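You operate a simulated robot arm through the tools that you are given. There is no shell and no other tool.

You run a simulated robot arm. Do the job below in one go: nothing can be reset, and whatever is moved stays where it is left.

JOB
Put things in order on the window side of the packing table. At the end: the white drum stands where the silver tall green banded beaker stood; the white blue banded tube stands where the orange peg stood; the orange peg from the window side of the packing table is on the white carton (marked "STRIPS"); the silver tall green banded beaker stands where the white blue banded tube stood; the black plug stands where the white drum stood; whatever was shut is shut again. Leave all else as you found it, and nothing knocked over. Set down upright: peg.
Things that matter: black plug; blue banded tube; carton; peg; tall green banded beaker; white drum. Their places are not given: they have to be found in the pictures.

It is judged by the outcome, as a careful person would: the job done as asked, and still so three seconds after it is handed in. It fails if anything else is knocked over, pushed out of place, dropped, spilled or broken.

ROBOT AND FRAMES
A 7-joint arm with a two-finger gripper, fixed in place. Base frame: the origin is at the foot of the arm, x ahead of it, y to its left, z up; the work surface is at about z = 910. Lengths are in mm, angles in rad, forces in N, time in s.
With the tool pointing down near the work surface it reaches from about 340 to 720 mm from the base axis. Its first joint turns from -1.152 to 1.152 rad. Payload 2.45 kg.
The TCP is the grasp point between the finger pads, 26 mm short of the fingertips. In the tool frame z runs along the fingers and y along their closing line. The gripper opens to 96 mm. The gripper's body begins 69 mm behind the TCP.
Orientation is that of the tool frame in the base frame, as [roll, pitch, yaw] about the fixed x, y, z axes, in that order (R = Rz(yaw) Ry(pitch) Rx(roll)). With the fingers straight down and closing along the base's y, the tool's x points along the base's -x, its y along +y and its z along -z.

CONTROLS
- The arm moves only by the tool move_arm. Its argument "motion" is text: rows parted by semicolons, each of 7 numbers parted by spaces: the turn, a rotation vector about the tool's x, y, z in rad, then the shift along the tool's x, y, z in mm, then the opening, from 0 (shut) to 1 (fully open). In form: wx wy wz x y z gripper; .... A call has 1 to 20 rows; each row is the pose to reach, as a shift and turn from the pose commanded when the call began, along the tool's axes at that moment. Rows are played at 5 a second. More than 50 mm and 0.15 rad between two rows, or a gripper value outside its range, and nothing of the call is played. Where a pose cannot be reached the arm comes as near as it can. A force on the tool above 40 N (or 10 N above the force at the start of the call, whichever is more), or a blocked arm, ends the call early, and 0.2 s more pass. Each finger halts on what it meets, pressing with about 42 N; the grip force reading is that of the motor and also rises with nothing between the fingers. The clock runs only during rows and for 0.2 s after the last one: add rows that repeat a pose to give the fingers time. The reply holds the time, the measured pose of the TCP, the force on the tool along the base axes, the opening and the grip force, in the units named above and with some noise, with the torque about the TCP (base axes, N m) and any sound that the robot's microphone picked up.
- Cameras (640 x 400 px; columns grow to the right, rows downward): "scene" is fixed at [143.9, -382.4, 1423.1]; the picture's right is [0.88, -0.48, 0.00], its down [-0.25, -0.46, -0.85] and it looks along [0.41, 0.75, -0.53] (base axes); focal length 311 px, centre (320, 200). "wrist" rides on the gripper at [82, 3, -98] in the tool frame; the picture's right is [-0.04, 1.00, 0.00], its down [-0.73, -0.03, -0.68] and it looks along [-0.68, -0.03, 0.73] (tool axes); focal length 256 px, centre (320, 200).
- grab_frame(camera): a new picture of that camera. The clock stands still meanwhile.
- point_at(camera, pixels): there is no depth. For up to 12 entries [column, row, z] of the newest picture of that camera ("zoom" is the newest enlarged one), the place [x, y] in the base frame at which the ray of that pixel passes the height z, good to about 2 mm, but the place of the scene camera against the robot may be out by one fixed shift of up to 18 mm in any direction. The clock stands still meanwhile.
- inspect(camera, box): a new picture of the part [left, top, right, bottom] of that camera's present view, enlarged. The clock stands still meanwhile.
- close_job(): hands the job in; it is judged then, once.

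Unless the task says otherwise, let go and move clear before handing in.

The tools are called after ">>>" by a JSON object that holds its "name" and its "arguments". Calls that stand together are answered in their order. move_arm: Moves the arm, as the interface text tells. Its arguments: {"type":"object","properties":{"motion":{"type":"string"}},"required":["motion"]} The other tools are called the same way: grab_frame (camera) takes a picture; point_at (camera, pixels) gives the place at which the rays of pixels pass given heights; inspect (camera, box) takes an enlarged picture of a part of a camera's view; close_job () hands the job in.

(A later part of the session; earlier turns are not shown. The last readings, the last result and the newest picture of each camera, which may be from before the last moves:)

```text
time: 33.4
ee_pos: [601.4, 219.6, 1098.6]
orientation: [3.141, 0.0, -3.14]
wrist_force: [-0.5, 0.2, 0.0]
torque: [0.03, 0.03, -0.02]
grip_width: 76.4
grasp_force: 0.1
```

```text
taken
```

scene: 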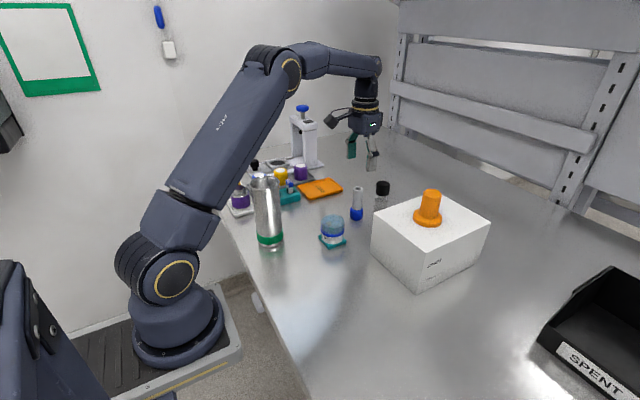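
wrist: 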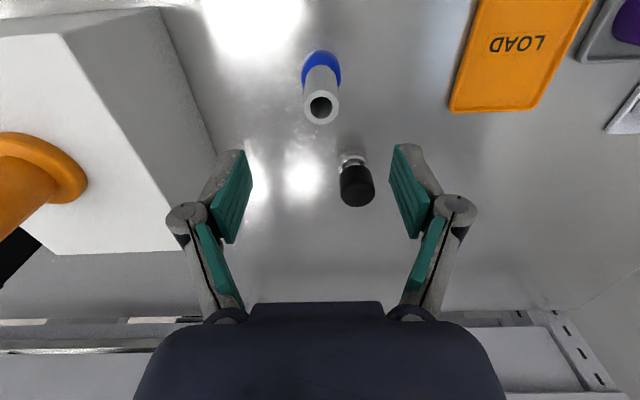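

The tube stands upright in the peg's old place. Next is the beaker, so I'll rise and move over it at a safe height for a close view.

>>> {"name": "move_arm", "arguments": {"motion": "0 0 0 20 0 -35 1; 0 0 0 50 1 -70 1; 0 0 0 85 2 -100 1; 0 0 0 125 3 -120 1; 0 0 0 170 4 -120 1; 0 0 0 210 5 -120 1; 0 0 0 240 6 -120 1; 0 0 0 240 6 -120 1; 0 0 0 240 6 -120 1"}}

>>> {"name": "grab_frame", "arguments": {"camera": "wrist"}}

>>> {"name": "inspect", "arguments": {"camera": "scene", "box": [200, 140, 360, 260]}}

```text
time: 35.4
ee_pos: [362.6, 227.3, 1216.8]
orientation: [3.141, -0.001, -3.141]
wrist_force: [0.7, 0.2, 0.2]
torque: [-0.02, 0.02, 0.01]
grip_width: 96.2
grasp_force: 0.0
```

```text
taken
```

wrist: 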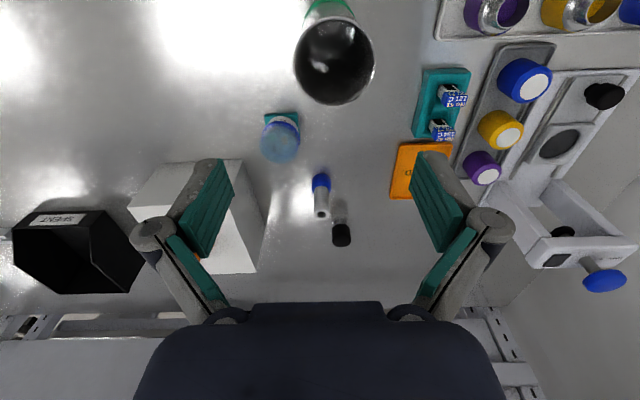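

```text
3.33 times, centred on (280, 200) of scene
```

zoom: 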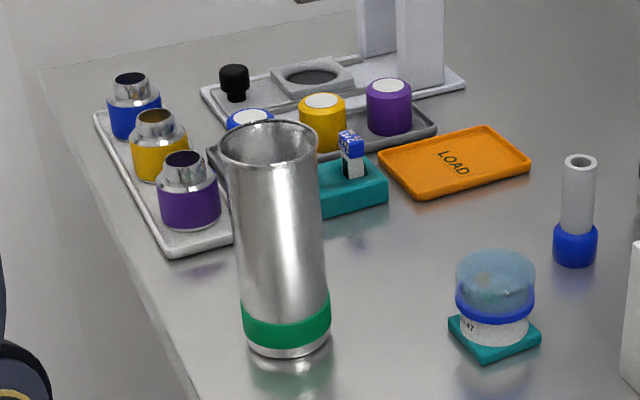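

From here the beaker's mouth is at (336,62), and there is a second black item at (603,95) on the press. I'll look closely at both black items so I pick the right one, and at the beaker.

>>> {"name": "inspect", "arguments": {"camera": "wrist", "box": [520, 50, 640, 170]}}

>>> {"name": "inspect", "arguments": {"camera": "wrist", "box": [300, 160, 380, 260]}}

>>> {"name": "inspect", "arguments": {"camera": "scene", "box": [235, 90, 335, 190]}}

>>> {"name": "inspect", "arguments": {"camera": "wrist", "box": [270, 0, 490, 140]}}

```text
3.33 times, centred on (580, 110) of wrist
```

zoom: 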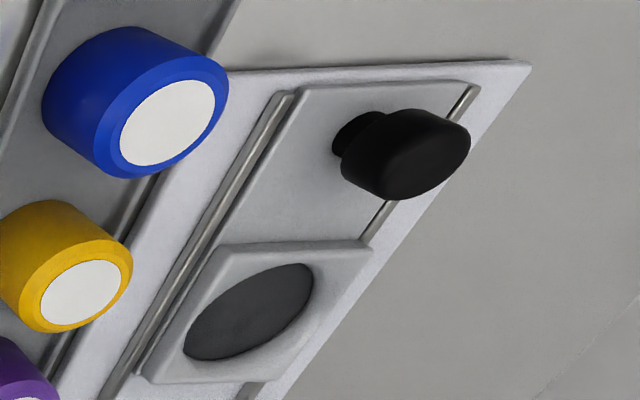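

```text
4.00 times, centred on (340, 210) of wrist
```

zoom: 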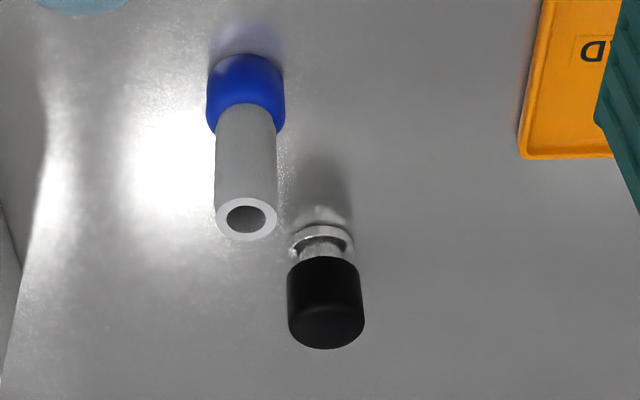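

```text
4.00 times, centred on (285, 140) of scene
```

zoom: 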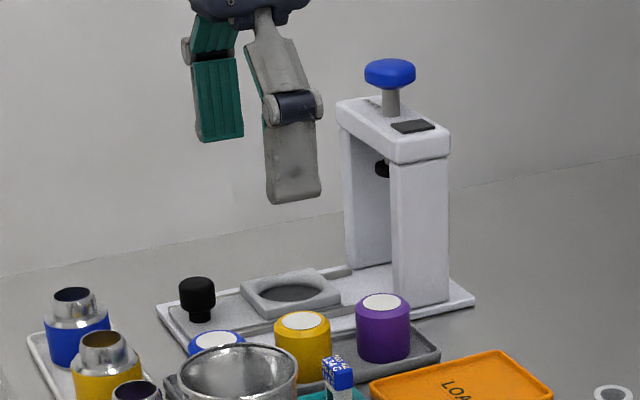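

```text
2.86 times, centred on (380, 70) of wrist
```

zoom: 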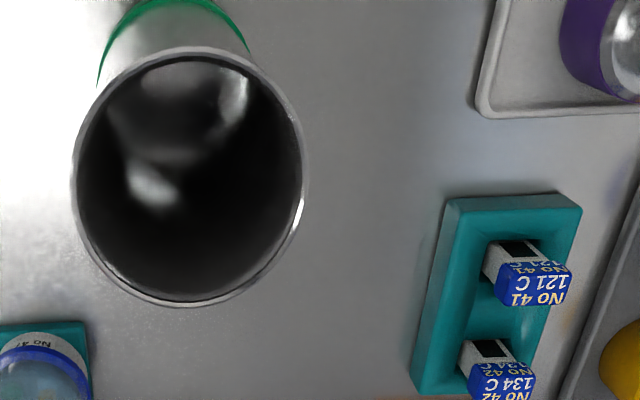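

The item at (603,95) is the slide knob of the press, so the free-standing flanged plug is the right one. I'll measure the beaker's mouth at several possible heights.

>>> {"name": "point_at", "arguments": {"camera": "zoom", "pixels": [[72, 170, 1070], [305, 170, 1070], [189, 47, 1070], [189, 307, 1070], [189, 47, 1060], [189, 307, 1060], [189, 47, 1080], [189, 307, 1080], [72, 170, 1050], [305, 170, 1050], [413, 390, 930], [440, 200, 930]]}}

>>> {"name": "point_at", "arguments": {"camera": "scene", "pixels": [[268, 187, 1050], [268, 187, 1070], [268, 187, 1090]]}}

```text
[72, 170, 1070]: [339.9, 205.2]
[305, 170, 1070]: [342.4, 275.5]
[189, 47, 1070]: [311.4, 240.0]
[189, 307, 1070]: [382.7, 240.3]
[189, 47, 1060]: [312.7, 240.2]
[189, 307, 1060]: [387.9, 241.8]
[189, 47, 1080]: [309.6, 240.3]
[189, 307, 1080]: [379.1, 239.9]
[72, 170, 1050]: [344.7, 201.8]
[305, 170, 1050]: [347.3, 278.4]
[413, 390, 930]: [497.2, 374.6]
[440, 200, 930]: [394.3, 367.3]
```

```text
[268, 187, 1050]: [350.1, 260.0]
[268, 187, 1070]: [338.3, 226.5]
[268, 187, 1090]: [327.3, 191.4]
```

>>> {"name": "point_at", "arguments": {"camera": "scene", "pixels": [[270.3, 239, 910], [270.3, 240, 910], [264.7, 183.2, 1060], [264.7, 183.2, 1065], [264.7, 183.2, 1070], [264.7, 183.2, 1075], [264.7, 183.2, 1080], [357, 217, 910], [357, 185, 1000], [428, 221, 1028]]}}

>>> {"name": "inspect", "arguments": {"camera": "scene", "box": [235, 165, 305, 255]}}

```text
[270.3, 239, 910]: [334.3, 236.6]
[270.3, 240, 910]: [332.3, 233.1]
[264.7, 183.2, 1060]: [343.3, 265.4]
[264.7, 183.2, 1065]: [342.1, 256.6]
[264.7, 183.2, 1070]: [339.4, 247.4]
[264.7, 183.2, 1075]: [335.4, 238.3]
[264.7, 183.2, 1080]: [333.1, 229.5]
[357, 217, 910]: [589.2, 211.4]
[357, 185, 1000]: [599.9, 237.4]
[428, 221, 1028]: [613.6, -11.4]
```

```text
4.44 times, centred on (270, 210) of scene
```

zoom: 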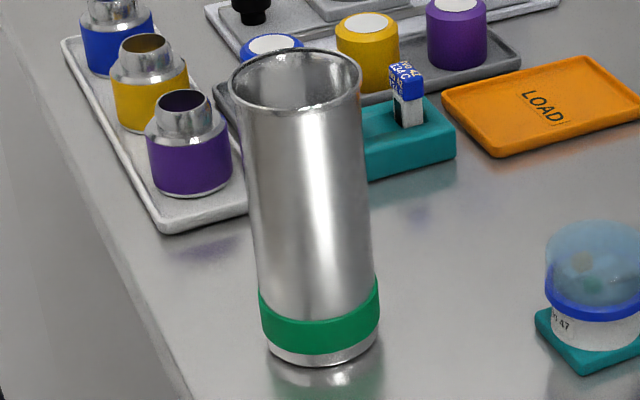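

The beaker's rim is at about z 1077 and its axis near (344,241), about 70 mm across. I'll descend to just above the rim, staying clear, to centre precisely.

>>> {"name": "move_arm", "arguments": {"motion": "0 0 0 9 6 35 1; 0 0 0 18 13 70 1; 0 0 0 18 13 80 1; 0 0 0 18 13 80 1; 0 0 0 18 13 80 1"}}

>>> {"name": "grab_frame", "arguments": {"camera": "wrist"}}

>>> {"name": "grab_frame", "arguments": {"camera": "scene"}}

```text
time: 36.6
ee_pos: [344.7, 238.7, 1135.8]
orientation: [3.14, 0.001, -3.14]
wrist_force: [0.7, 0.2, 0.0]
torque: [0.02, -0.02, 0.02]
grip_width: 96.0
grasp_force: 0.1
```

```text
taken
```

wrist: 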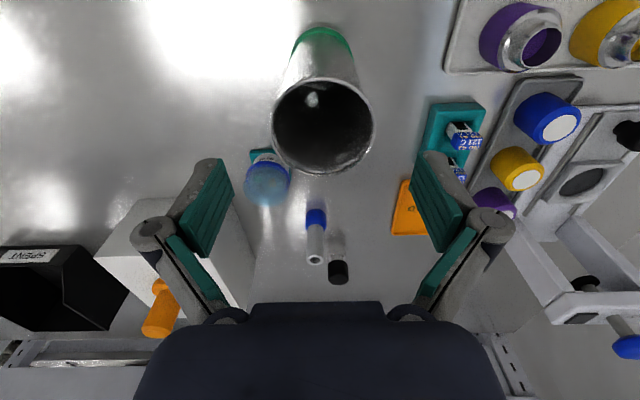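

```text
taken
```

scene: 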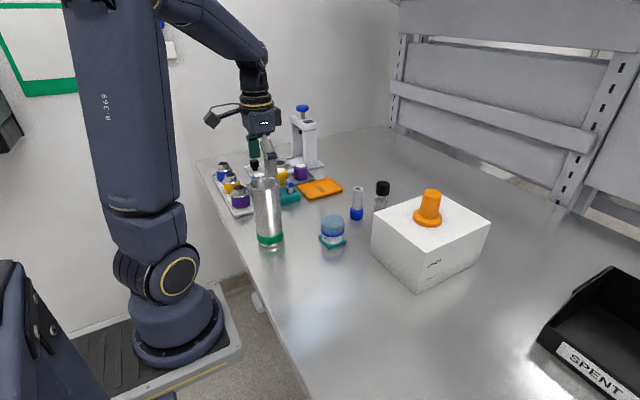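

>>> {"name": "inspect", "arguments": {"camera": "wrist", "box": [240, 10, 400, 190]}}

>>> {"name": "point_at", "arguments": {"camera": "wrist", "pixels": [[270, 122, 1077], [376, 122, 1077], [323, 75, 1077], [323, 174, 1077], [322, 26, 935], [291, 45, 930], [354, 45, 930], [323, 75, 1070], [323, 174, 1070]]}}

```text
2.22 times, centred on (320, 100) of wrist
```

zoom: 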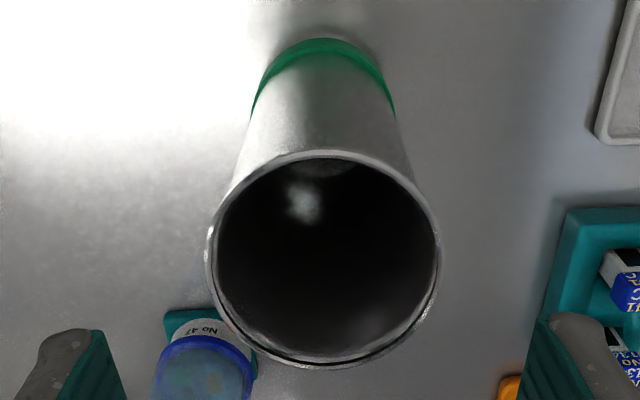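

```text
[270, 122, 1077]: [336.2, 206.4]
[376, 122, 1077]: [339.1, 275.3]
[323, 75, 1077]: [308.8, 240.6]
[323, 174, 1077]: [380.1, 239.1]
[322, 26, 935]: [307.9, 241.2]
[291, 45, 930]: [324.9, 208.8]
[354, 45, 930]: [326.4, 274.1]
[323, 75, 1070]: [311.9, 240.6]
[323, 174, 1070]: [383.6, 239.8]
```

The rim is about 70 mm across and centred at (345.5,239.5). I'll lower the fingers around it in two stages, checking clearance at rim level.

>>> {"name": "move_arm", "arguments": {"motion": "0 0 0 -1 1 20 1; 0 0 0 -1 1 35 1; 0 0 0 -1 1 35 1"}}

>>> {"name": "grab_frame", "arguments": {"camera": "wrist"}}

>>> {"name": "inspect", "arguments": {"camera": "scene", "box": [210, 90, 330, 210]}}

```text
time: 37.4
ee_pos: [346.4, 241.2, 1100.3]
orientation: [-3.141, 0.001, -3.14]
wrist_force: [0.5, 0.0, -0.3]
torque: [0.02, 0.0, 0.04]
grip_width: 96.1
grasp_force: 0.0
```

```text
taken
```

wrist: 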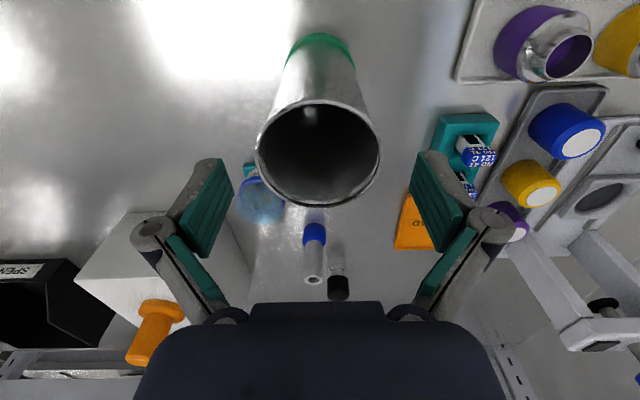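

```text
3.33 times, centred on (270, 150) of scene
```

zoom: 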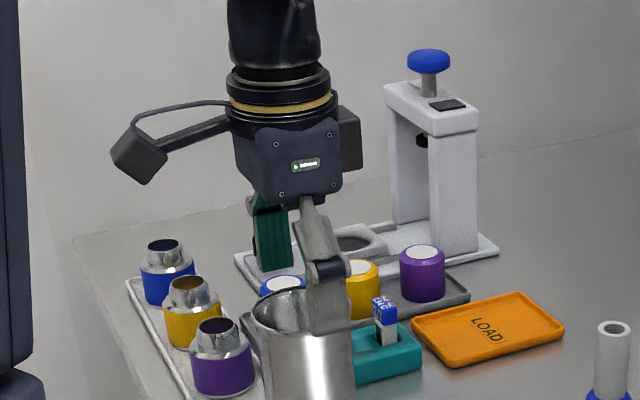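

The rim (columns 255–381) sits between the fingers with good margins, about 1.5 mm off-centre. I'll correct that and go down to z≈1028.

>>> {"name": "move_arm", "arguments": {"motion": "0 0 0 0 -1.2 24 1; 0 0 0 0 -1.2 48 1; 0 0 0 0 -1.2 72 1; 0 0 0 0 -1.2 72 1"}}

>>> {"name": "grab_frame", "arguments": {"camera": "wrist"}}

>>> {"name": "inspect", "arguments": {"camera": "scene", "box": [210, 120, 330, 260]}}

```text
time: 38.4
ee_pos: [346.3, 239.3, 1028.8]
orientation: [-3.141, 0.0, -3.141]
wrist_force: [-0.6, 0.1, -0.3]
torque: [0.0, -0.03, -0.03]
grip_width: 95.8
grasp_force: 0.0
```

```text
taken
```

wrist: 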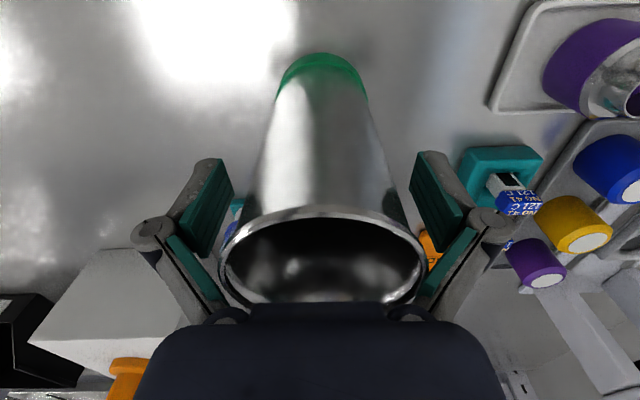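

```text
2.86 times, centred on (270, 190) of scene
```

zoom: 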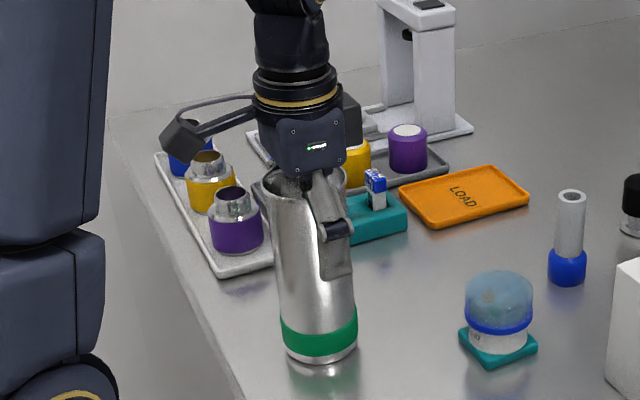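

The links of the gripper come close to the rim at this depth; the pads reach only about 25 mm above the TCP. I'll rise 27 mm so that the rim sits on the pads, then close.

>>> {"name": "move_arm", "arguments": {"motion": "0 0 0 -0.5 0 -14 1; 0 0 0 -0.5 0 -27 1; 0 0 0 -0.5 0 -27 1"}}

>>> {"name": "grab_frame", "arguments": {"camera": "wrist"}}

>>> {"name": "move_arm", "arguments": {"motion": "0 0 0 0 0 0 0.85; 0 0 0 0 0 0 0.75; 0 0 0 0 0 0 0.62; 0 0 0 0 0 0 0.62; 0 0 0 0 0 0 0.62; 0 0 0 0 0 0 0.62"}}

>>> {"name": "grab_frame", "arguments": {"camera": "wrist"}}

```text
time: 39.2
ee_pos: [348.2, 238.7, 1056.1]
orientation: [-3.141, 0.0, 3.14]
wrist_force: [0.0, -0.2, -0.6]
torque: [-0.03, 0.02, -0.01]
grip_width: 96.1
grasp_force: 0.0
```

```text
taken
```

wrist: 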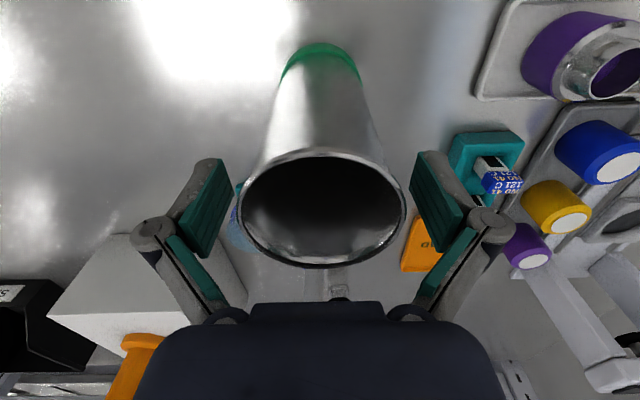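

```text
time: 40.6
ee_pos: [346.1, 239.2, 1055.5]
orientation: [3.141, 0.0, -3.141]
wrist_force: [0.1, 1.5, 5.7]
torque: [-0.05, 0.06, -0.04]
grip_width: 69.4
grasp_force: 41.6
```

```text
taken
```

wrist: 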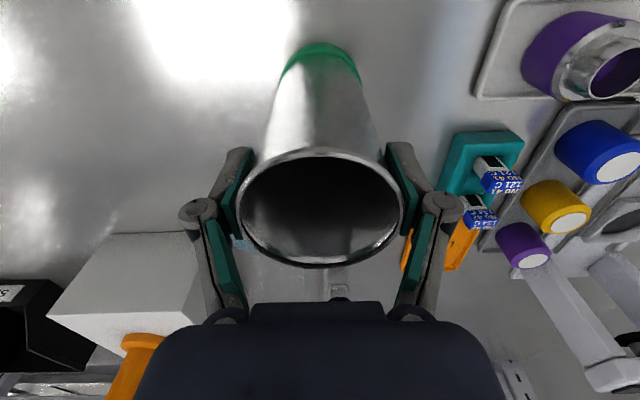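

The grip holds at 69.4 mm and 42 N on the beaker. I'll test-lift it by a little.

>>> {"name": "move_arm", "arguments": {"motion": "0 0 0 0 0 -5 0.62; 0 0 0 0 0 -15 0.62; 0 0 0 0 0 -20 0.62; 0 0 0 0 0 -20 0.62"}}

>>> {"name": "grab_frame", "arguments": {"camera": "wrist"}}

>>> {"name": "inspect", "arguments": {"camera": "scene", "box": [210, 120, 330, 260]}}

```text
time: 41.6
ee_pos: [345.5, 238.8, 1075.8]
orientation: [3.141, 0.0, 3.14]
wrist_force: [0.0, 0.3, -1.7]
torque: [0.01, 0.0, 0.01]
grip_width: 69.4
grasp_force: 42.0
```

```text
taken
```

wrist: 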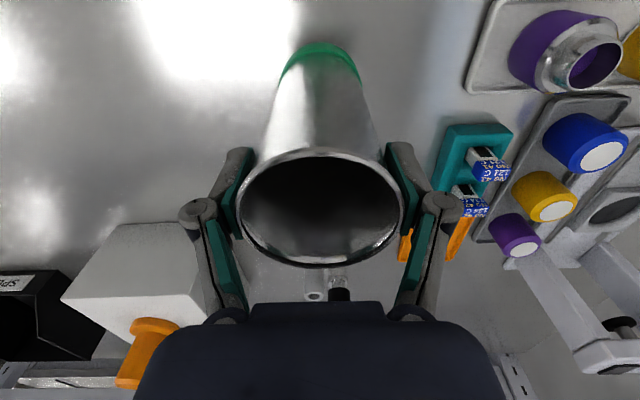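

```text
2.86 times, centred on (270, 190) of scene
```

zoom: 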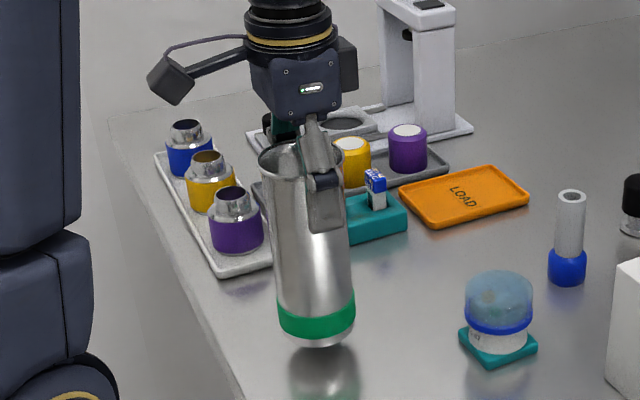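

The beaker lifts cleanly. I'll raise it further and carry it to the tube's old place at (425,-20.5).

>>> {"name": "move_arm", "arguments": {"motion": "0 0 0 0 0 -40 0.62; 0 0 0 0 0 -65 0.62; 0 0 0 -13.3 -43.3 -65 0.62; 0 0 0 -26.5 -86.6 -65 0.62; 0 0 0 -39.8 -130 -65 0.62; 0 0 0 -53 -173 -65 0.62; 0 0 0 -66.3 -216.4 -65 0.62; 0 0 0 -79.5 -259.7 -65 0.62; 0 0 0 -79.5 -259.7 -65 0.62; 0 0 0 -79.5 -259.7 -65 0.62; 0 0 0 -79.5 -259.7 -30 0.62; 0 0 0 -79.5 -259.7 0 0.62; 0 0 0 -79.5 -259.7 0 0.62; 0 0 0 -79.5 -259.7 0 0.62"}}

>>> {"name": "grab_frame", "arguments": {"camera": "scene"}}

>>> {"name": "grab_frame", "arguments": {"camera": "wrist"}}

```text
time: 44.6
ee_pos: [426.8, -19.0, 1074.4]
orientation: [3.14, 0.0, -3.141]
wrist_force: [-0.9, -0.2, -1.5]
torque: [-0.02, 0.0, -0.03]
grip_width: 69.0
grasp_force: 41.9
```

```text
taken
```

scene: 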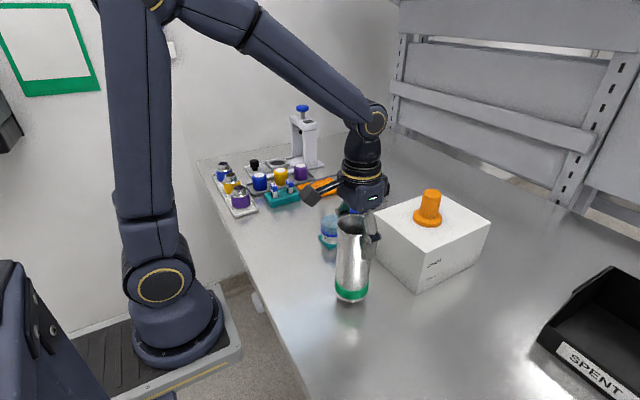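

```text
taken
```

wrist: 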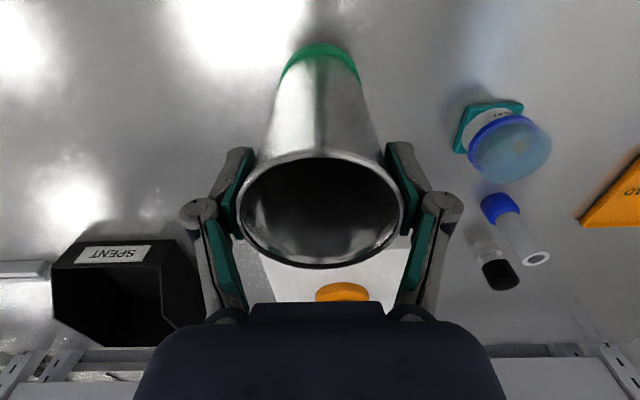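

The beaker is over the tube's old place, about 20 mm up. I'll lower it in small steps.

>>> {"name": "move_arm", "arguments": {"motion": "0 0 0 0 0 10 0.62; 0 0 0 0 0 17 0.62; 0 0 0 0 0 17 0.62"}}

>>> {"name": "move_arm", "arguments": {"motion": "0 0 0 0 0 2 0.62; 0 0 0 0 0 2 0.62"}}

>>> {"name": "move_arm", "arguments": {"motion": "0 0 0 0 0 1 0.62; 0 0 0 0 0 1 0.62"}}

```text
time: 45.4
ee_pos: [425.6, -17.8, 1059.3]
orientation: [-3.141, -0.001, -3.141]
wrist_force: [0.4, 0.1, -0.7]
torque: [-0.02, 0.0, -0.03]
grip_width: 69.2
grasp_force: 41.8
```

```text
time: 46.0
ee_pos: [426.2, -17.7, 1058.4]
orientation: [3.141, 0.0, -3.142]
wrist_force: [-0.4, -0.2, -2.2]
torque: [0.0, -0.01, -0.01]
grip_width: 69.1
grasp_force: 41.6
```

```text
time: 46.6
ee_pos: [425.8, -19.3, 1055.9]
orientation: [3.141, 0.0, -3.142]
wrist_force: [0.0, -0.1, -1.9]
torque: [0.01, -0.01, -0.04]
grip_width: 69.2
grasp_force: 42.4
```

Readings put y at about -18.5 against the wanted -20.3, and the beaker is still free, so I'll shift 1.8 mm and keep lowering.

>>> {"name": "move_arm", "arguments": {"motion": "0 0 0 0 -1.8 -1 0.62; 0 0 0 0 -1.8 0 0.62; 0 0 0 0 -1.8 0.7 0.62; 0 0 0 0 -1.8 0.7 0.62"}}

>>> {"name": "move_arm", "arguments": {"motion": "0 0 0 0 0 1 0.62; 0 0 0 0 0 1 0.62"}}

```text
time: 47.6
ee_pos: [425.6, -21.6, 1055.8]
orientation: [3.14, 0.002, 3.141]
wrist_force: [-1.8, 1.6, 6.0]
torque: [-0.13, 0.24, -0.05]
grip_width: 69.2
grasp_force: 41.9
```

```text
time: 48.2
ee_pos: [426.1, -20.1, 1056.6]
orientation: [3.141, 0.004, 3.14]
wrist_force: [-1.8, 1.5, 24.1]
torque: [0.06, 0.14, 0.24]
grip_width: 69.2
grasp_force: 42.6
```

The beaker is down on the table. I'll ease off slightly, open fully and check before rising.

>>> {"name": "move_arm", "arguments": {"motion": "0 0 0 0 0 -0.8 0.62; 0 0 0 0 0 -0.8 0.7; 0 0 0 0 0 -0.8 0.85; 0 0 0 0 0 -0.8 1; 0 0 0 0 0 -0.8 1; 0 0 0 0 0 -0.8 1"}}

>>> {"name": "grab_frame", "arguments": {"camera": "wrist"}}

>>> {"name": "inspect", "arguments": {"camera": "scene", "box": [270, 160, 430, 320]}}

```text
time: 49.6
ee_pos: [426.2, -21.5, 1054.9]
orientation: [-3.141, 0.0, 3.14]
wrist_force: [0.1, 0.4, 0.1]
torque: [0.01, 0.0, -0.02]
grip_width: 95.7
grasp_force: 0.0
```

```text
taken
```

wrist: 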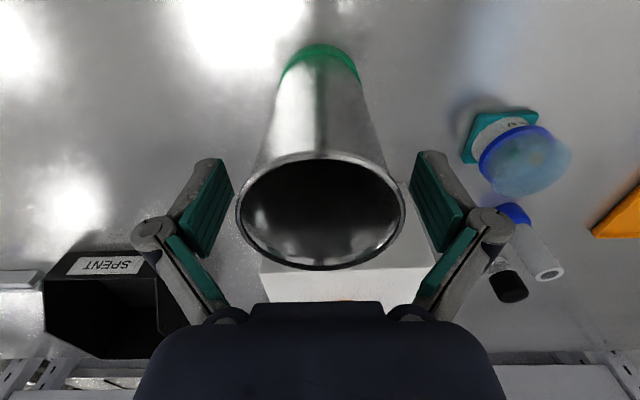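

```text
2.50 times, centred on (350, 240) of scene
```

zoom: 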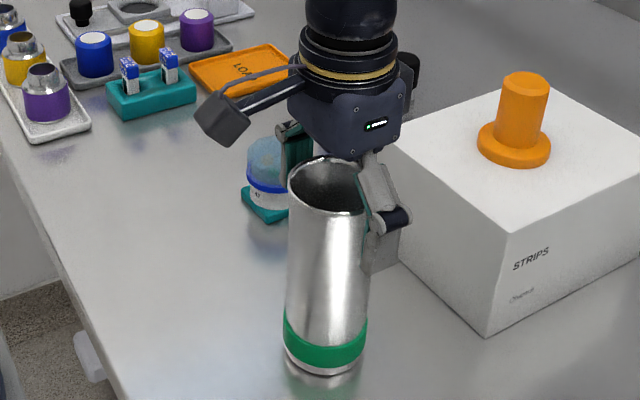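

The beaker stands upright and free. I'll rise clear of the rim and go over the drum for a close look.

>>> {"name": "move_arm", "arguments": {"motion": "0 0 0 0 0 -40 1; 0 0 0 0 0 -75 1; 0 0 0 -12 45 -75 1; 0 0 0 -22 90 -75 1; 0 0 0 -34 135 -75 1; 0 0 0 -46 180 -75 1; 0 0 0 -46 180 -40 1; 0 0 0 -46 180 -20 1; 0 0 0 -46 180 -20 1; 0 0 0 -46 180 -20 1"}}

>>> {"name": "grab_frame", "arguments": {"camera": "wrist"}}

>>> {"name": "grab_frame", "arguments": {"camera": "scene"}}

>>> {"name": "inspect", "arguments": {"camera": "wrist", "box": [260, 50, 390, 190]}}

```text
time: 51.8
ee_pos: [471.1, 158.5, 1075.8]
orientation: [-3.141, 0.002, 3.141]
wrist_force: [-0.2, 0.1, 0.0]
torque: [0.01, -0.06, 0.01]
grip_width: 96.0
grasp_force: 0.1
```

```text
taken
```

wrist: 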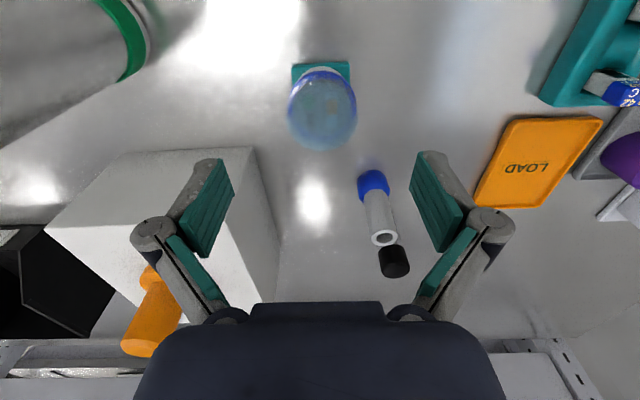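

```text
taken
```

scene: 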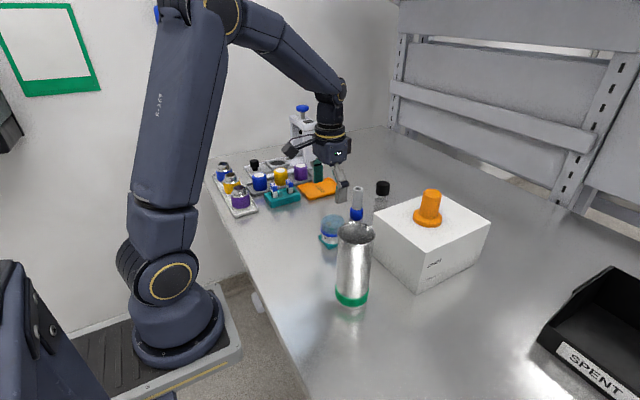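

```text
2.86 times, centred on (325, 120) of wrist
```

zoom: 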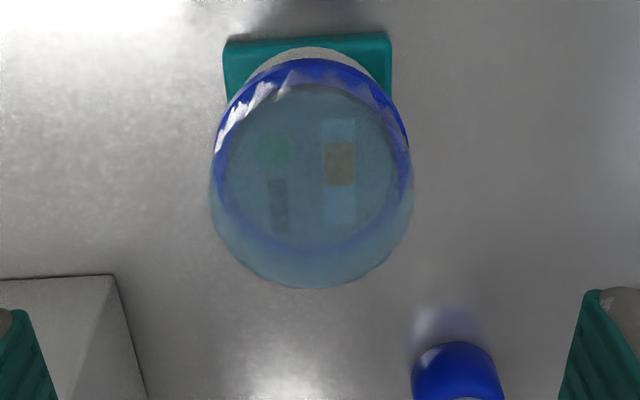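

The drum is a white body with a lid that has a blue ring and a translucent dome, and samples show inside it. It stands on the teal pad. I'll measure it.

>>> {"name": "point_at", "arguments": {"camera": "zoom", "pixels": [[222, 42, 918], [391, 35, 918], [224, 100, 918], [391, 95, 918], [210, 185, 965], [414, 180, 965], [312, 288, 970], [312, 58, 940], [213, 150, 940], [409, 145, 940], [310, 48, 930]]}}

>>> {"name": "inspect", "arguments": {"camera": "scene", "box": [305, 200, 365, 255]}}

```text
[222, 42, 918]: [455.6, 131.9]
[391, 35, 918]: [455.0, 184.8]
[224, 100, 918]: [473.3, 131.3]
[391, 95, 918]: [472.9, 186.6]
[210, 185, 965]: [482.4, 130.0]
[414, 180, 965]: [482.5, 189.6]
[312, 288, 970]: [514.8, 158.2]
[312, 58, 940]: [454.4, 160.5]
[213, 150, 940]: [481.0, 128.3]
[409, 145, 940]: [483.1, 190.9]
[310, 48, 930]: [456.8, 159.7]
```

```text
7.27 times, centred on (335, 228) of scene
```

zoom: 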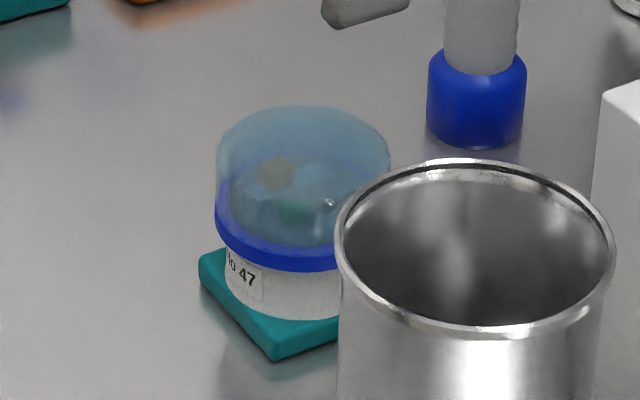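

The drum's axis is near (483.5,159.5), the lid ring is about 62 mm across and the white body about 53 mm. I'll descend to z≈1005 to centre better before closing.

>>> {"name": "move_arm", "arguments": {"motion": "0 0 0 -6 0.8 35 1; 0 0 0 -12 0.8 70 1; 0 0 0 -12 0.8 70 1; 0 0 0 -12 0.8 70 1"}}

>>> {"name": "grab_frame", "arguments": {"camera": "wrist"}}

>>> {"name": "inspect", "arguments": {"camera": "wrist", "box": [230, 60, 410, 220]}}

```text
time: 52.8
ee_pos: [484.9, 160.3, 1005.8]
orientation: [-3.14, 0.0, 3.141]
wrist_force: [0.3, 0.1, 0.3]
torque: [0.03, 0.02, -0.04]
grip_width: 96.1
grasp_force: 0.1
```

```text
taken
```

wrist: 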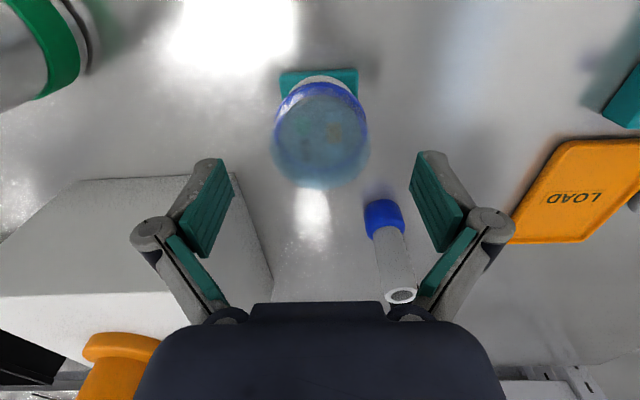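

```text
2.50 times, centred on (320, 140) of wrist
```

zoom: 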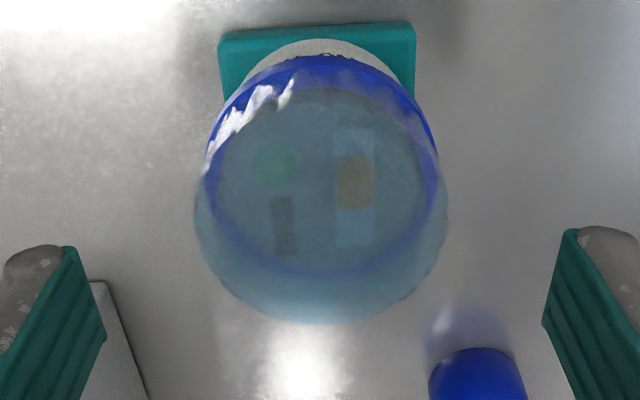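

>>> {"name": "point_at", "arguments": {"camera": "zoom", "pixels": [[220, 32, 918], [414, 22, 918], [318, 55, 940], [318, 55, 935], [318, 323, 970], [318, 323, 975], [318, 323, 965], [193, 210, 970], [447, 205, 970], [204, 175, 945], [438, 165, 945], [318, 40, 925]]}}

```text
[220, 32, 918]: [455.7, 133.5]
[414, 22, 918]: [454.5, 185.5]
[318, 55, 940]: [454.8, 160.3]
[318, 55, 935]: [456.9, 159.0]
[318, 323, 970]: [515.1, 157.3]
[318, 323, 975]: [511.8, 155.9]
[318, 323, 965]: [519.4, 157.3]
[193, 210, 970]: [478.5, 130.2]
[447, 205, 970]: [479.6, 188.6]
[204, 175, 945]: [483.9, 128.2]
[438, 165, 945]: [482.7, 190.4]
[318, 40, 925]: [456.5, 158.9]
```

The lid ring (62 mm) centres at about (485.3,159.4) with the dome top at about z 970. I'll go down around it to z≈947, with the tips still above the table and beside the pad.

>>> {"name": "move_arm", "arguments": {"motion": "0 0 0 -1 -0.5 20 1; 0 0 0 -1 -0.5 40 1; 0 0 0 -1 -0.5 58 1; 0 0 0 -1 -0.5 58 1"}}

>>> {"name": "grab_frame", "arguments": {"camera": "wrist"}}

>>> {"name": "inspect", "arguments": {"camera": "scene", "box": [290, 170, 400, 270]}}

```text
time: 53.8
ee_pos: [483.4, 157.6, 947.5]
orientation: [3.141, -0.002, 3.14]
wrist_force: [0.2, -0.4, 0.8]
torque: [-0.01, 0.0, -0.05]
grip_width: 95.9
grasp_force: 0.0
```

```text
taken
```

wrist: 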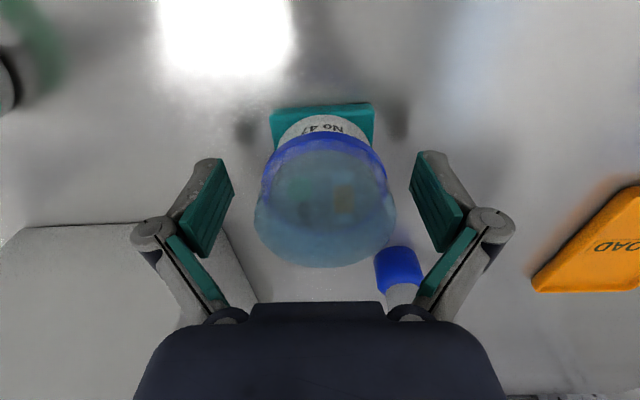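

```text
4.00 times, centred on (345, 220) of scene
```

zoom: 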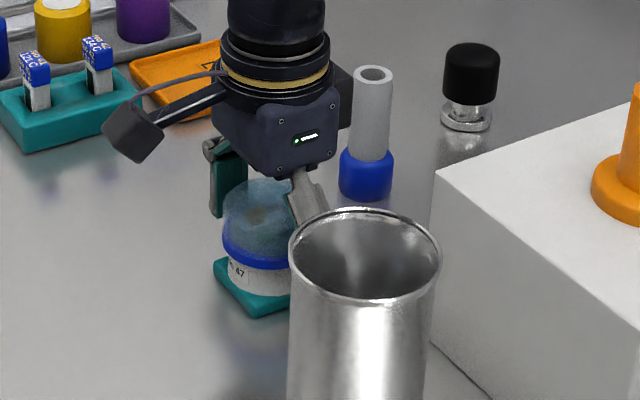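

The lid ring centres at column 323.5, so I'll shift 1.2 mm in y and close gently with a target just under its width.

>>> {"name": "move_arm", "arguments": {"motion": "0 0 0 0 1.2 0 1; 0 0 0 0 1.2 0 0.85; 0 0 0 0 1.2 0 0.7; 0 0 0 0 1.2 0 0.63; 0 0 0 0 1.2 0 0.63; 0 0 0 0 1.2 0 0.63; 0 0 0 0 1.2 0 0.63"}}

>>> {"name": "grab_frame", "arguments": {"camera": "wrist"}}

```text
time: 55.4
ee_pos: [483.5, 158.7, 947.3]
orientation: [3.141, 0.0, 3.141]
wrist_force: [0.2, 1.0, 0.1]
torque: [-0.01, 0.01, 0.04]
grip_width: 60.7
grasp_force: 0.2
```

```text
taken
```

wrist: 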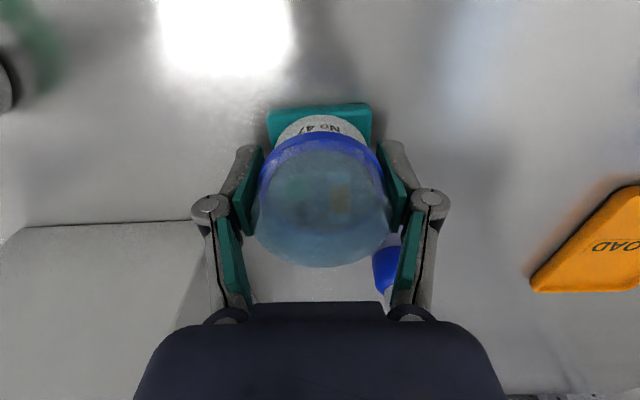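

At 60.7 mm there is still no contact, so I'll close a little further.

>>> {"name": "move_arm", "arguments": {"motion": "0 0 0 0 0 0 0.6; 0 0 0 0 0 0 0.6; 0 0 0 0 0 0 0.6"}}

>>> {"name": "move_arm", "arguments": {"motion": "0 0 0 0 0 0 0.58; 0 0 0 0 0 0 0.58; 0 0 0 0 0 0 0.58"}}

```text
time: 56.2
ee_pos: [482.9, 159.7, 946.9]
orientation: [3.141, 0.001, 3.141]
wrist_force: [0.5, 1.0, 0.8]
torque: [0.04, 0.0, 0.0]
grip_width: 58.7
grasp_force: 7.1
```

```text
time: 57.0
ee_pos: [483.9, 159.4, 946.6]
orientation: [-3.141, -0.001, 3.14]
wrist_force: [-0.5, 1.6, 1.0]
torque: [0.04, -0.01, 0.01]
grip_width: 57.5
grasp_force: 42.2
```

Contact is at about 57.5–58 mm with 42 N. I'll test-lift 4 mm and see what comes up.

>>> {"name": "move_arm", "arguments": {"motion": "0 0 0 0 0 -2 0.58; 0 0 0 0 0 -4 0.58; 0 0 0 0 0 -4 0.58"}}

>>> {"name": "grab_frame", "arguments": {"camera": "wrist"}}

>>> {"name": "inspect", "arguments": {"camera": "wrist", "box": [230, 80, 410, 220]}}

>>> {"name": "inspect", "arguments": {"camera": "scene", "box": [300, 190, 380, 260]}}

```text
time: 57.8
ee_pos: [484.0, 160.0, 950.6]
orientation: [-3.14, -0.001, 3.141]
wrist_force: [-0.4, 0.0, -2.5]
torque: [-0.02, -0.03, -0.01]
grip_width: 57.1
grasp_force: 41.7
```

```text
taken
```

wrist: 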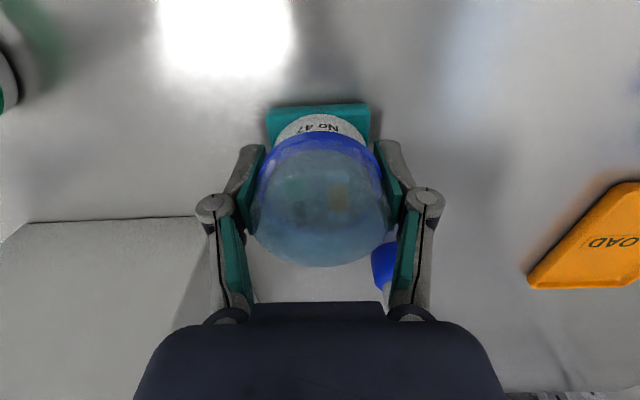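

```text
2.86 times, centred on (320, 150) of wrist
```

zoom: 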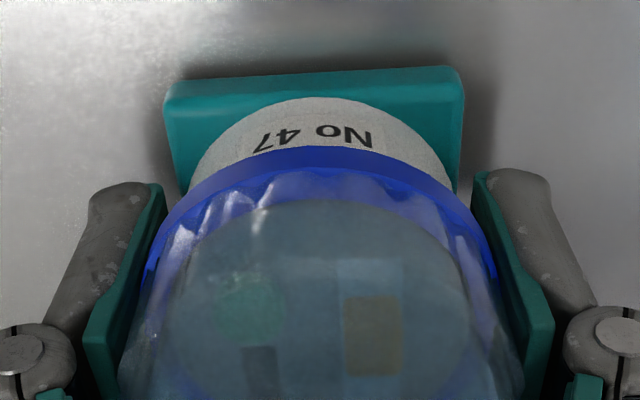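

```text
5.71 times, centred on (340, 225) of scene
```

zoom: 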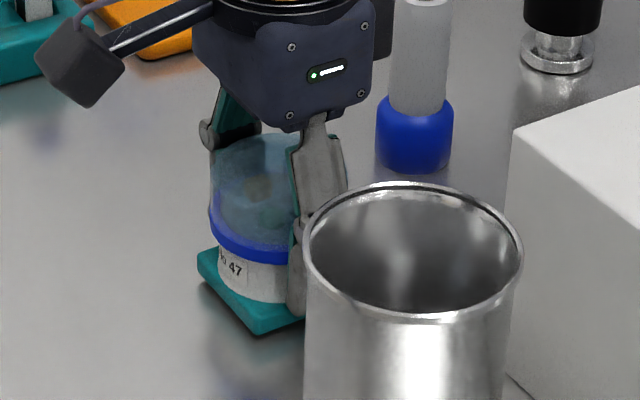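

The pad stayed at the same pixels (row 104) while the background moved and a shadow opened under it, so drum, lid and teal base come up together. I'll lift further to confirm.

>>> {"name": "move_arm", "arguments": {"motion": "0 0 0 0 0 -10 0.58; 0 0 0 0 0 -25 0.58; 0 0 0 0 0 -40 0.58; 0 0 0 0 0 -40 0.58"}}

>>> {"name": "grab_frame", "arguments": {"camera": "wrist"}}

>>> {"name": "inspect", "arguments": {"camera": "scene", "box": [300, 170, 380, 260]}}

```text
time: 58.8
ee_pos: [482.8, 159.4, 991.7]
orientation: [-3.141, 0.001, 3.141]
wrist_force: [-0.1, 0.0, -2.3]
torque: [0.02, -0.01, -0.03]
grip_width: 57.4
grasp_force: 42.5
```

```text
taken
```

wrist: 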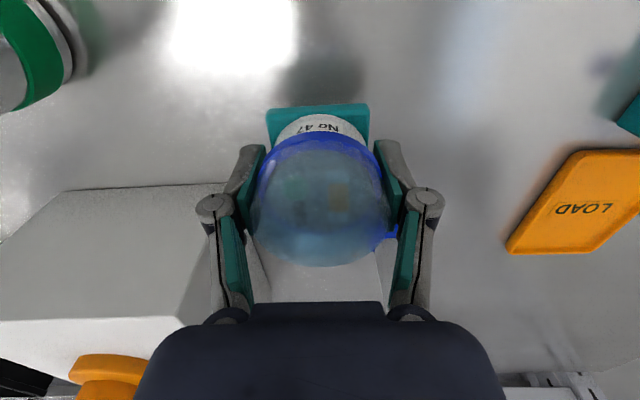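

```text
4.44 times, centred on (340, 215) of scene
```

zoom: 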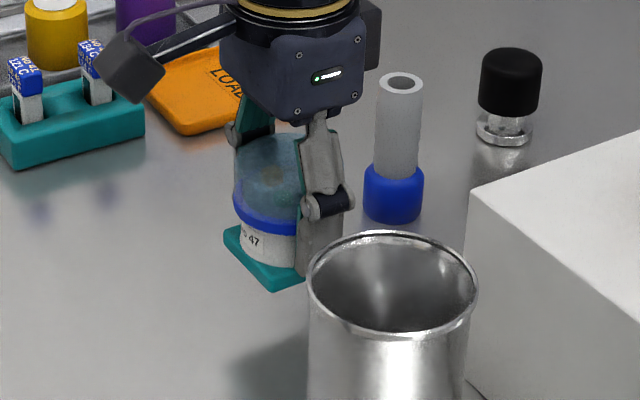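

Drum, lid and base all came up as one piece with about 2.4 N of weight. I'll carry it to above the beaker's old place at (345.5,239.5), then check clearance to the trays there.

>>> {"name": "move_arm", "arguments": {"motion": "0 0 0 0 0 -20 0.58; 0 0 0 35 20 -30 0.58; 0 0 0 70 40 -30 0.58; 0 0 0 105 60 -30 0.58; 0 0 0 137 80 -30 0.58; 0 0 0 137 80 -30 0.58; 0 0 0 137 80 -30 0.58"}}

>>> {"name": "grab_frame", "arguments": {"camera": "wrist"}}

>>> {"name": "grab_frame", "arguments": {"camera": "scene"}}

```text
time: 60.4
ee_pos: [348.5, 240.6, 1021.3]
orientation: [-3.14, 0.0, -3.141]
wrist_force: [0.5, -0.3, -1.4]
torque: [-0.03, 0.03, -0.01]
grip_width: 57.1
grasp_force: 41.8
```

```text
taken
```

wrist: 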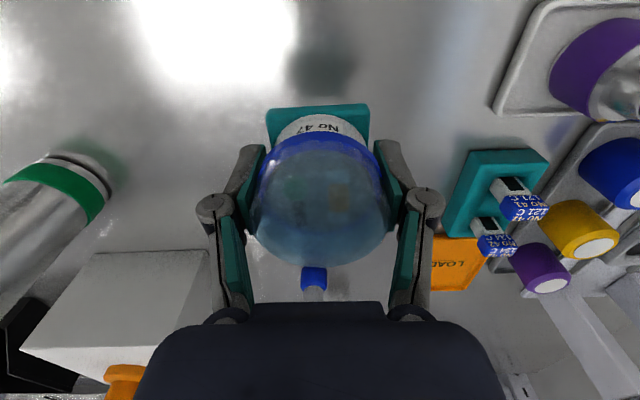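

```text
taken
```

scene: 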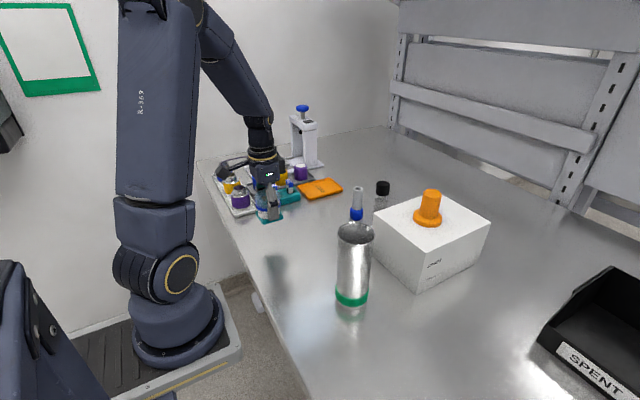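

>>> {"name": "point_at", "arguments": {"camera": "wrist", "pixels": [[494, 112, 912], [445, 233, 912], [465, 152, 930], [447, 233, 930], [531, 5, 912], [433, 240, 912], [432, 288, 912]]}}

>>> {"name": "move_arm", "arguments": {"motion": "0 0 0 0 0 0 0.58"}}

>>> {"name": "move_arm", "arguments": {"motion": "0 0 0 0 0 0 0.58"}}

```text
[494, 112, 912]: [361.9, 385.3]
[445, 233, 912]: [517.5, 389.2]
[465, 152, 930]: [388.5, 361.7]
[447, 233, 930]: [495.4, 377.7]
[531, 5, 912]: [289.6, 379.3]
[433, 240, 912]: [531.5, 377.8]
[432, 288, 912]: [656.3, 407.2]
```

```text
time: 60.8
ee_pos: [347.9, 239.9, 1020.8]
orientation: [3.142, -0.001, -3.14]
wrist_force: [0.2, -0.2, -2.3]
torque: [0.0, 0.04, 0.0]
grip_width: 57.4
grasp_force: 41.6
```

```text
time: 61.2
ee_pos: [347.0, 239.3, 1020.3]
orientation: [-3.141, 0.0, 3.14]
wrist_force: [-0.1, 0.4, -1.9]
torque: [0.0, 0.02, -0.02]
grip_width: 57.4
grasp_force: 41.9
```

The nearest trays start at y≈361, so there is plenty of room. I'll trim the position and lower the drum most of the way.

>>> {"name": "move_arm", "arguments": {"motion": "0 0 0 1.3 -0.4 30 0.58; 0 0 0 1.3 -0.4 55 0.58; 0 0 0 1.3 -0.4 69 0.58; 0 0 0 1.3 -0.4 69 0.58; 0 0 0 1.3 -0.4 69 0.58"}}

>>> {"name": "move_arm", "arguments": {"motion": "0 0 0 0 0 2 0.58; 0 0 0 0 0 2 0.58"}}

>>> {"name": "move_arm", "arguments": {"motion": "0 0 0 0 0 1 0.58; 0 0 0 0 0 1 0.58"}}

```text
time: 62.4
ee_pos: [346.4, 239.5, 951.2]
orientation: [-3.141, -0.001, -3.141]
wrist_force: [0.2, -0.2, -2.6]
torque: [0.02, 0.04, -0.02]
grip_width: 57.4
grasp_force: 41.9
```

```text
time: 63.0
ee_pos: [345.7, 239.7, 950.9]
orientation: [3.14, -0.001, 3.142]
wrist_force: [0.8, -0.5, -2.3]
torque: [0.02, 0.01, -0.01]
grip_width: 57.3
grasp_force: 42.1
```

```text
time: 63.6
ee_pos: [345.6, 240.1, 947.1]
orientation: [3.141, -0.001, -3.14]
wrist_force: [0.6, 0.4, -1.7]
torque: [0.01, -0.05, 0.0]
grip_width: 57.3
grasp_force: 42.5
```

>>> {"name": "move_arm", "arguments": {"motion": "0 0 0 0 0 1 0.58; 0 0 0 0 0 1 0.58"}}

>>> {"name": "move_arm", "arguments": {"motion": "0 0 0 0 0 1 0.58; 0 0 0 0 0 1 0.58"}}

```text
time: 64.2
ee_pos: [346.7, 239.5, 948.4]
orientation: [3.141, 0.0, -3.141]
wrist_force: [0.1, -0.1, -3.0]
torque: [0.02, 0.0, -0.02]
grip_width: 57.4
grasp_force: 42.0
```

```text
time: 64.8
ee_pos: [345.3, 240.2, 948.6]
orientation: [3.141, 0.001, 3.142]
wrist_force: [0.5, -1.0, -0.7]
torque: [0.03, 0.01, -0.02]
grip_width: 57.6
grasp_force: 42.2
```

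>>> {"name": "move_arm", "arguments": {"motion": "0 0 0 0 0 0.8 0.58; 0 0 0 0 0 0.8 0.58"}}

>>> {"name": "move_arm", "arguments": {"motion": "0 0 0 0 0 0.8 0.58; 0 0 0 0 0 0.8 0.58"}}

```text
time: 65.4
ee_pos: [345.3, 240.4, 946.5]
orientation: [-3.141, -0.001, 3.141]
wrist_force: [0.0, -2.8, 8.0]
torque: [-0.04, 0.03, -0.04]
grip_width: 57.4
grasp_force: 41.7
```

```text
time: 66.0
ee_pos: [347.0, 239.7, 947.1]
orientation: [3.141, 0.001, -3.141]
wrist_force: [-5.9, -6.3, 32.9]
torque: [-0.11, 0.09, -0.03]
grip_width: 57.7
grasp_force: 42.4
```

The drum's base is on the table. I'll ease off and open.

>>> {"name": "move_arm", "arguments": {"motion": "0 0 0 0 0 -1 0.58; 0 0 0 0 0 -1 0.62; 0 0 0 0 0 -1 0.75; 0 0 0 0 0 -1 0.9; 0 0 0 0 0 -1 0.9; 0 0 0 0 0 -1 0.9"}}

>>> {"name": "grab_frame", "arguments": {"camera": "wrist"}}

>>> {"name": "inspect", "arguments": {"camera": "scene", "box": [220, 140, 340, 240]}}

```text
time: 67.4
ee_pos: [346.3, 238.9, 946.5]
orientation: [-3.141, 0.0, 3.141]
wrist_force: [0.5, -0.6, 0.0]
torque: [-0.01, -0.01, 0.0]
grip_width: 86.5
grasp_force: 0.0
```

```text
taken
```

wrist: 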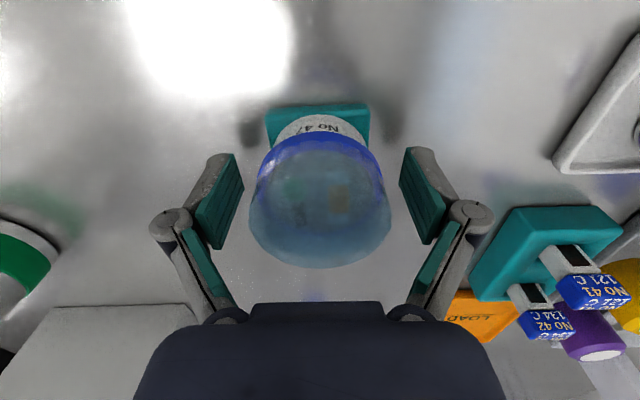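

```text
4.00 times, centred on (280, 190) of scene
```

zoom: 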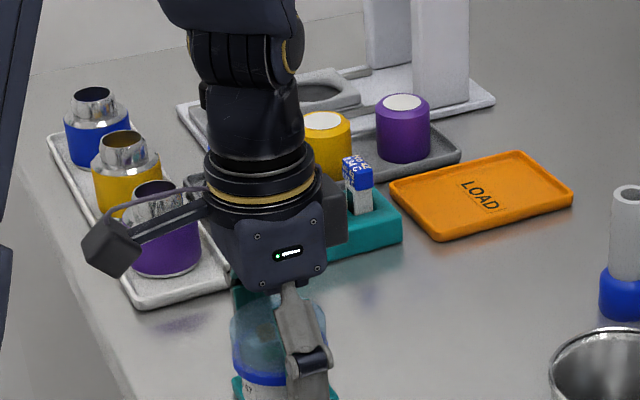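

The drum stands upright with its lid on. I'll rise straight up and check.

>>> {"name": "move_arm", "arguments": {"motion": "0 0 0 0 0 -30 0.9; 0 0 0 0 0 -70 0.9; 0 0 0 0 0 -110 1; 0 0 0 -30 0 -140 1; 0 0 0 -30 0 -140 1"}}

>>> {"name": "grab_frame", "arguments": {"camera": "wrist"}}

>>> {"name": "grab_frame", "arguments": {"camera": "scene"}}

```text
time: 68.6
ee_pos: [373.5, 240.2, 1085.2]
orientation: [3.141, -0.001, 3.141]
wrist_force: [-0.2, 0.3, 0.3]
torque: [-0.02, 0.0, 0.0]
grip_width: 95.7
grasp_force: 0.1
```

```text
taken
```

wrist: 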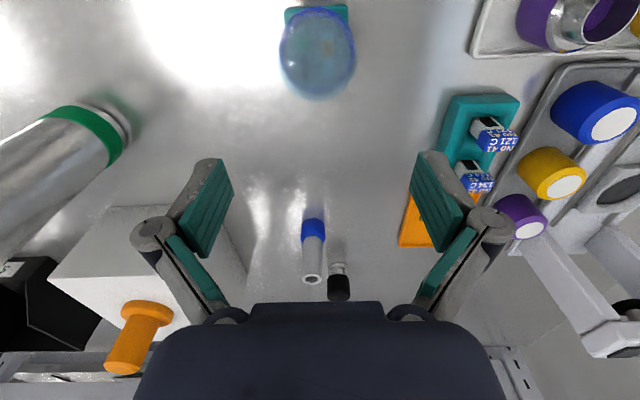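

```text
taken
```

scene: 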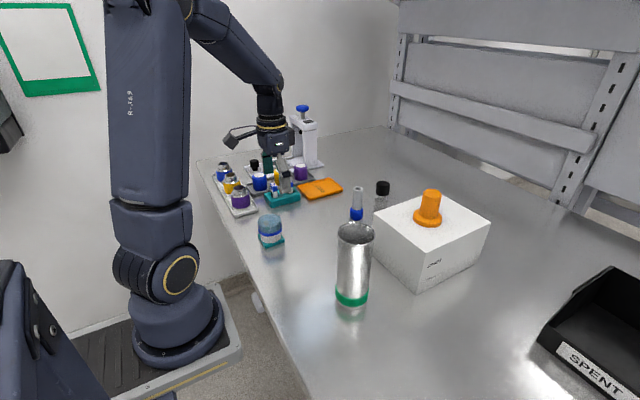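

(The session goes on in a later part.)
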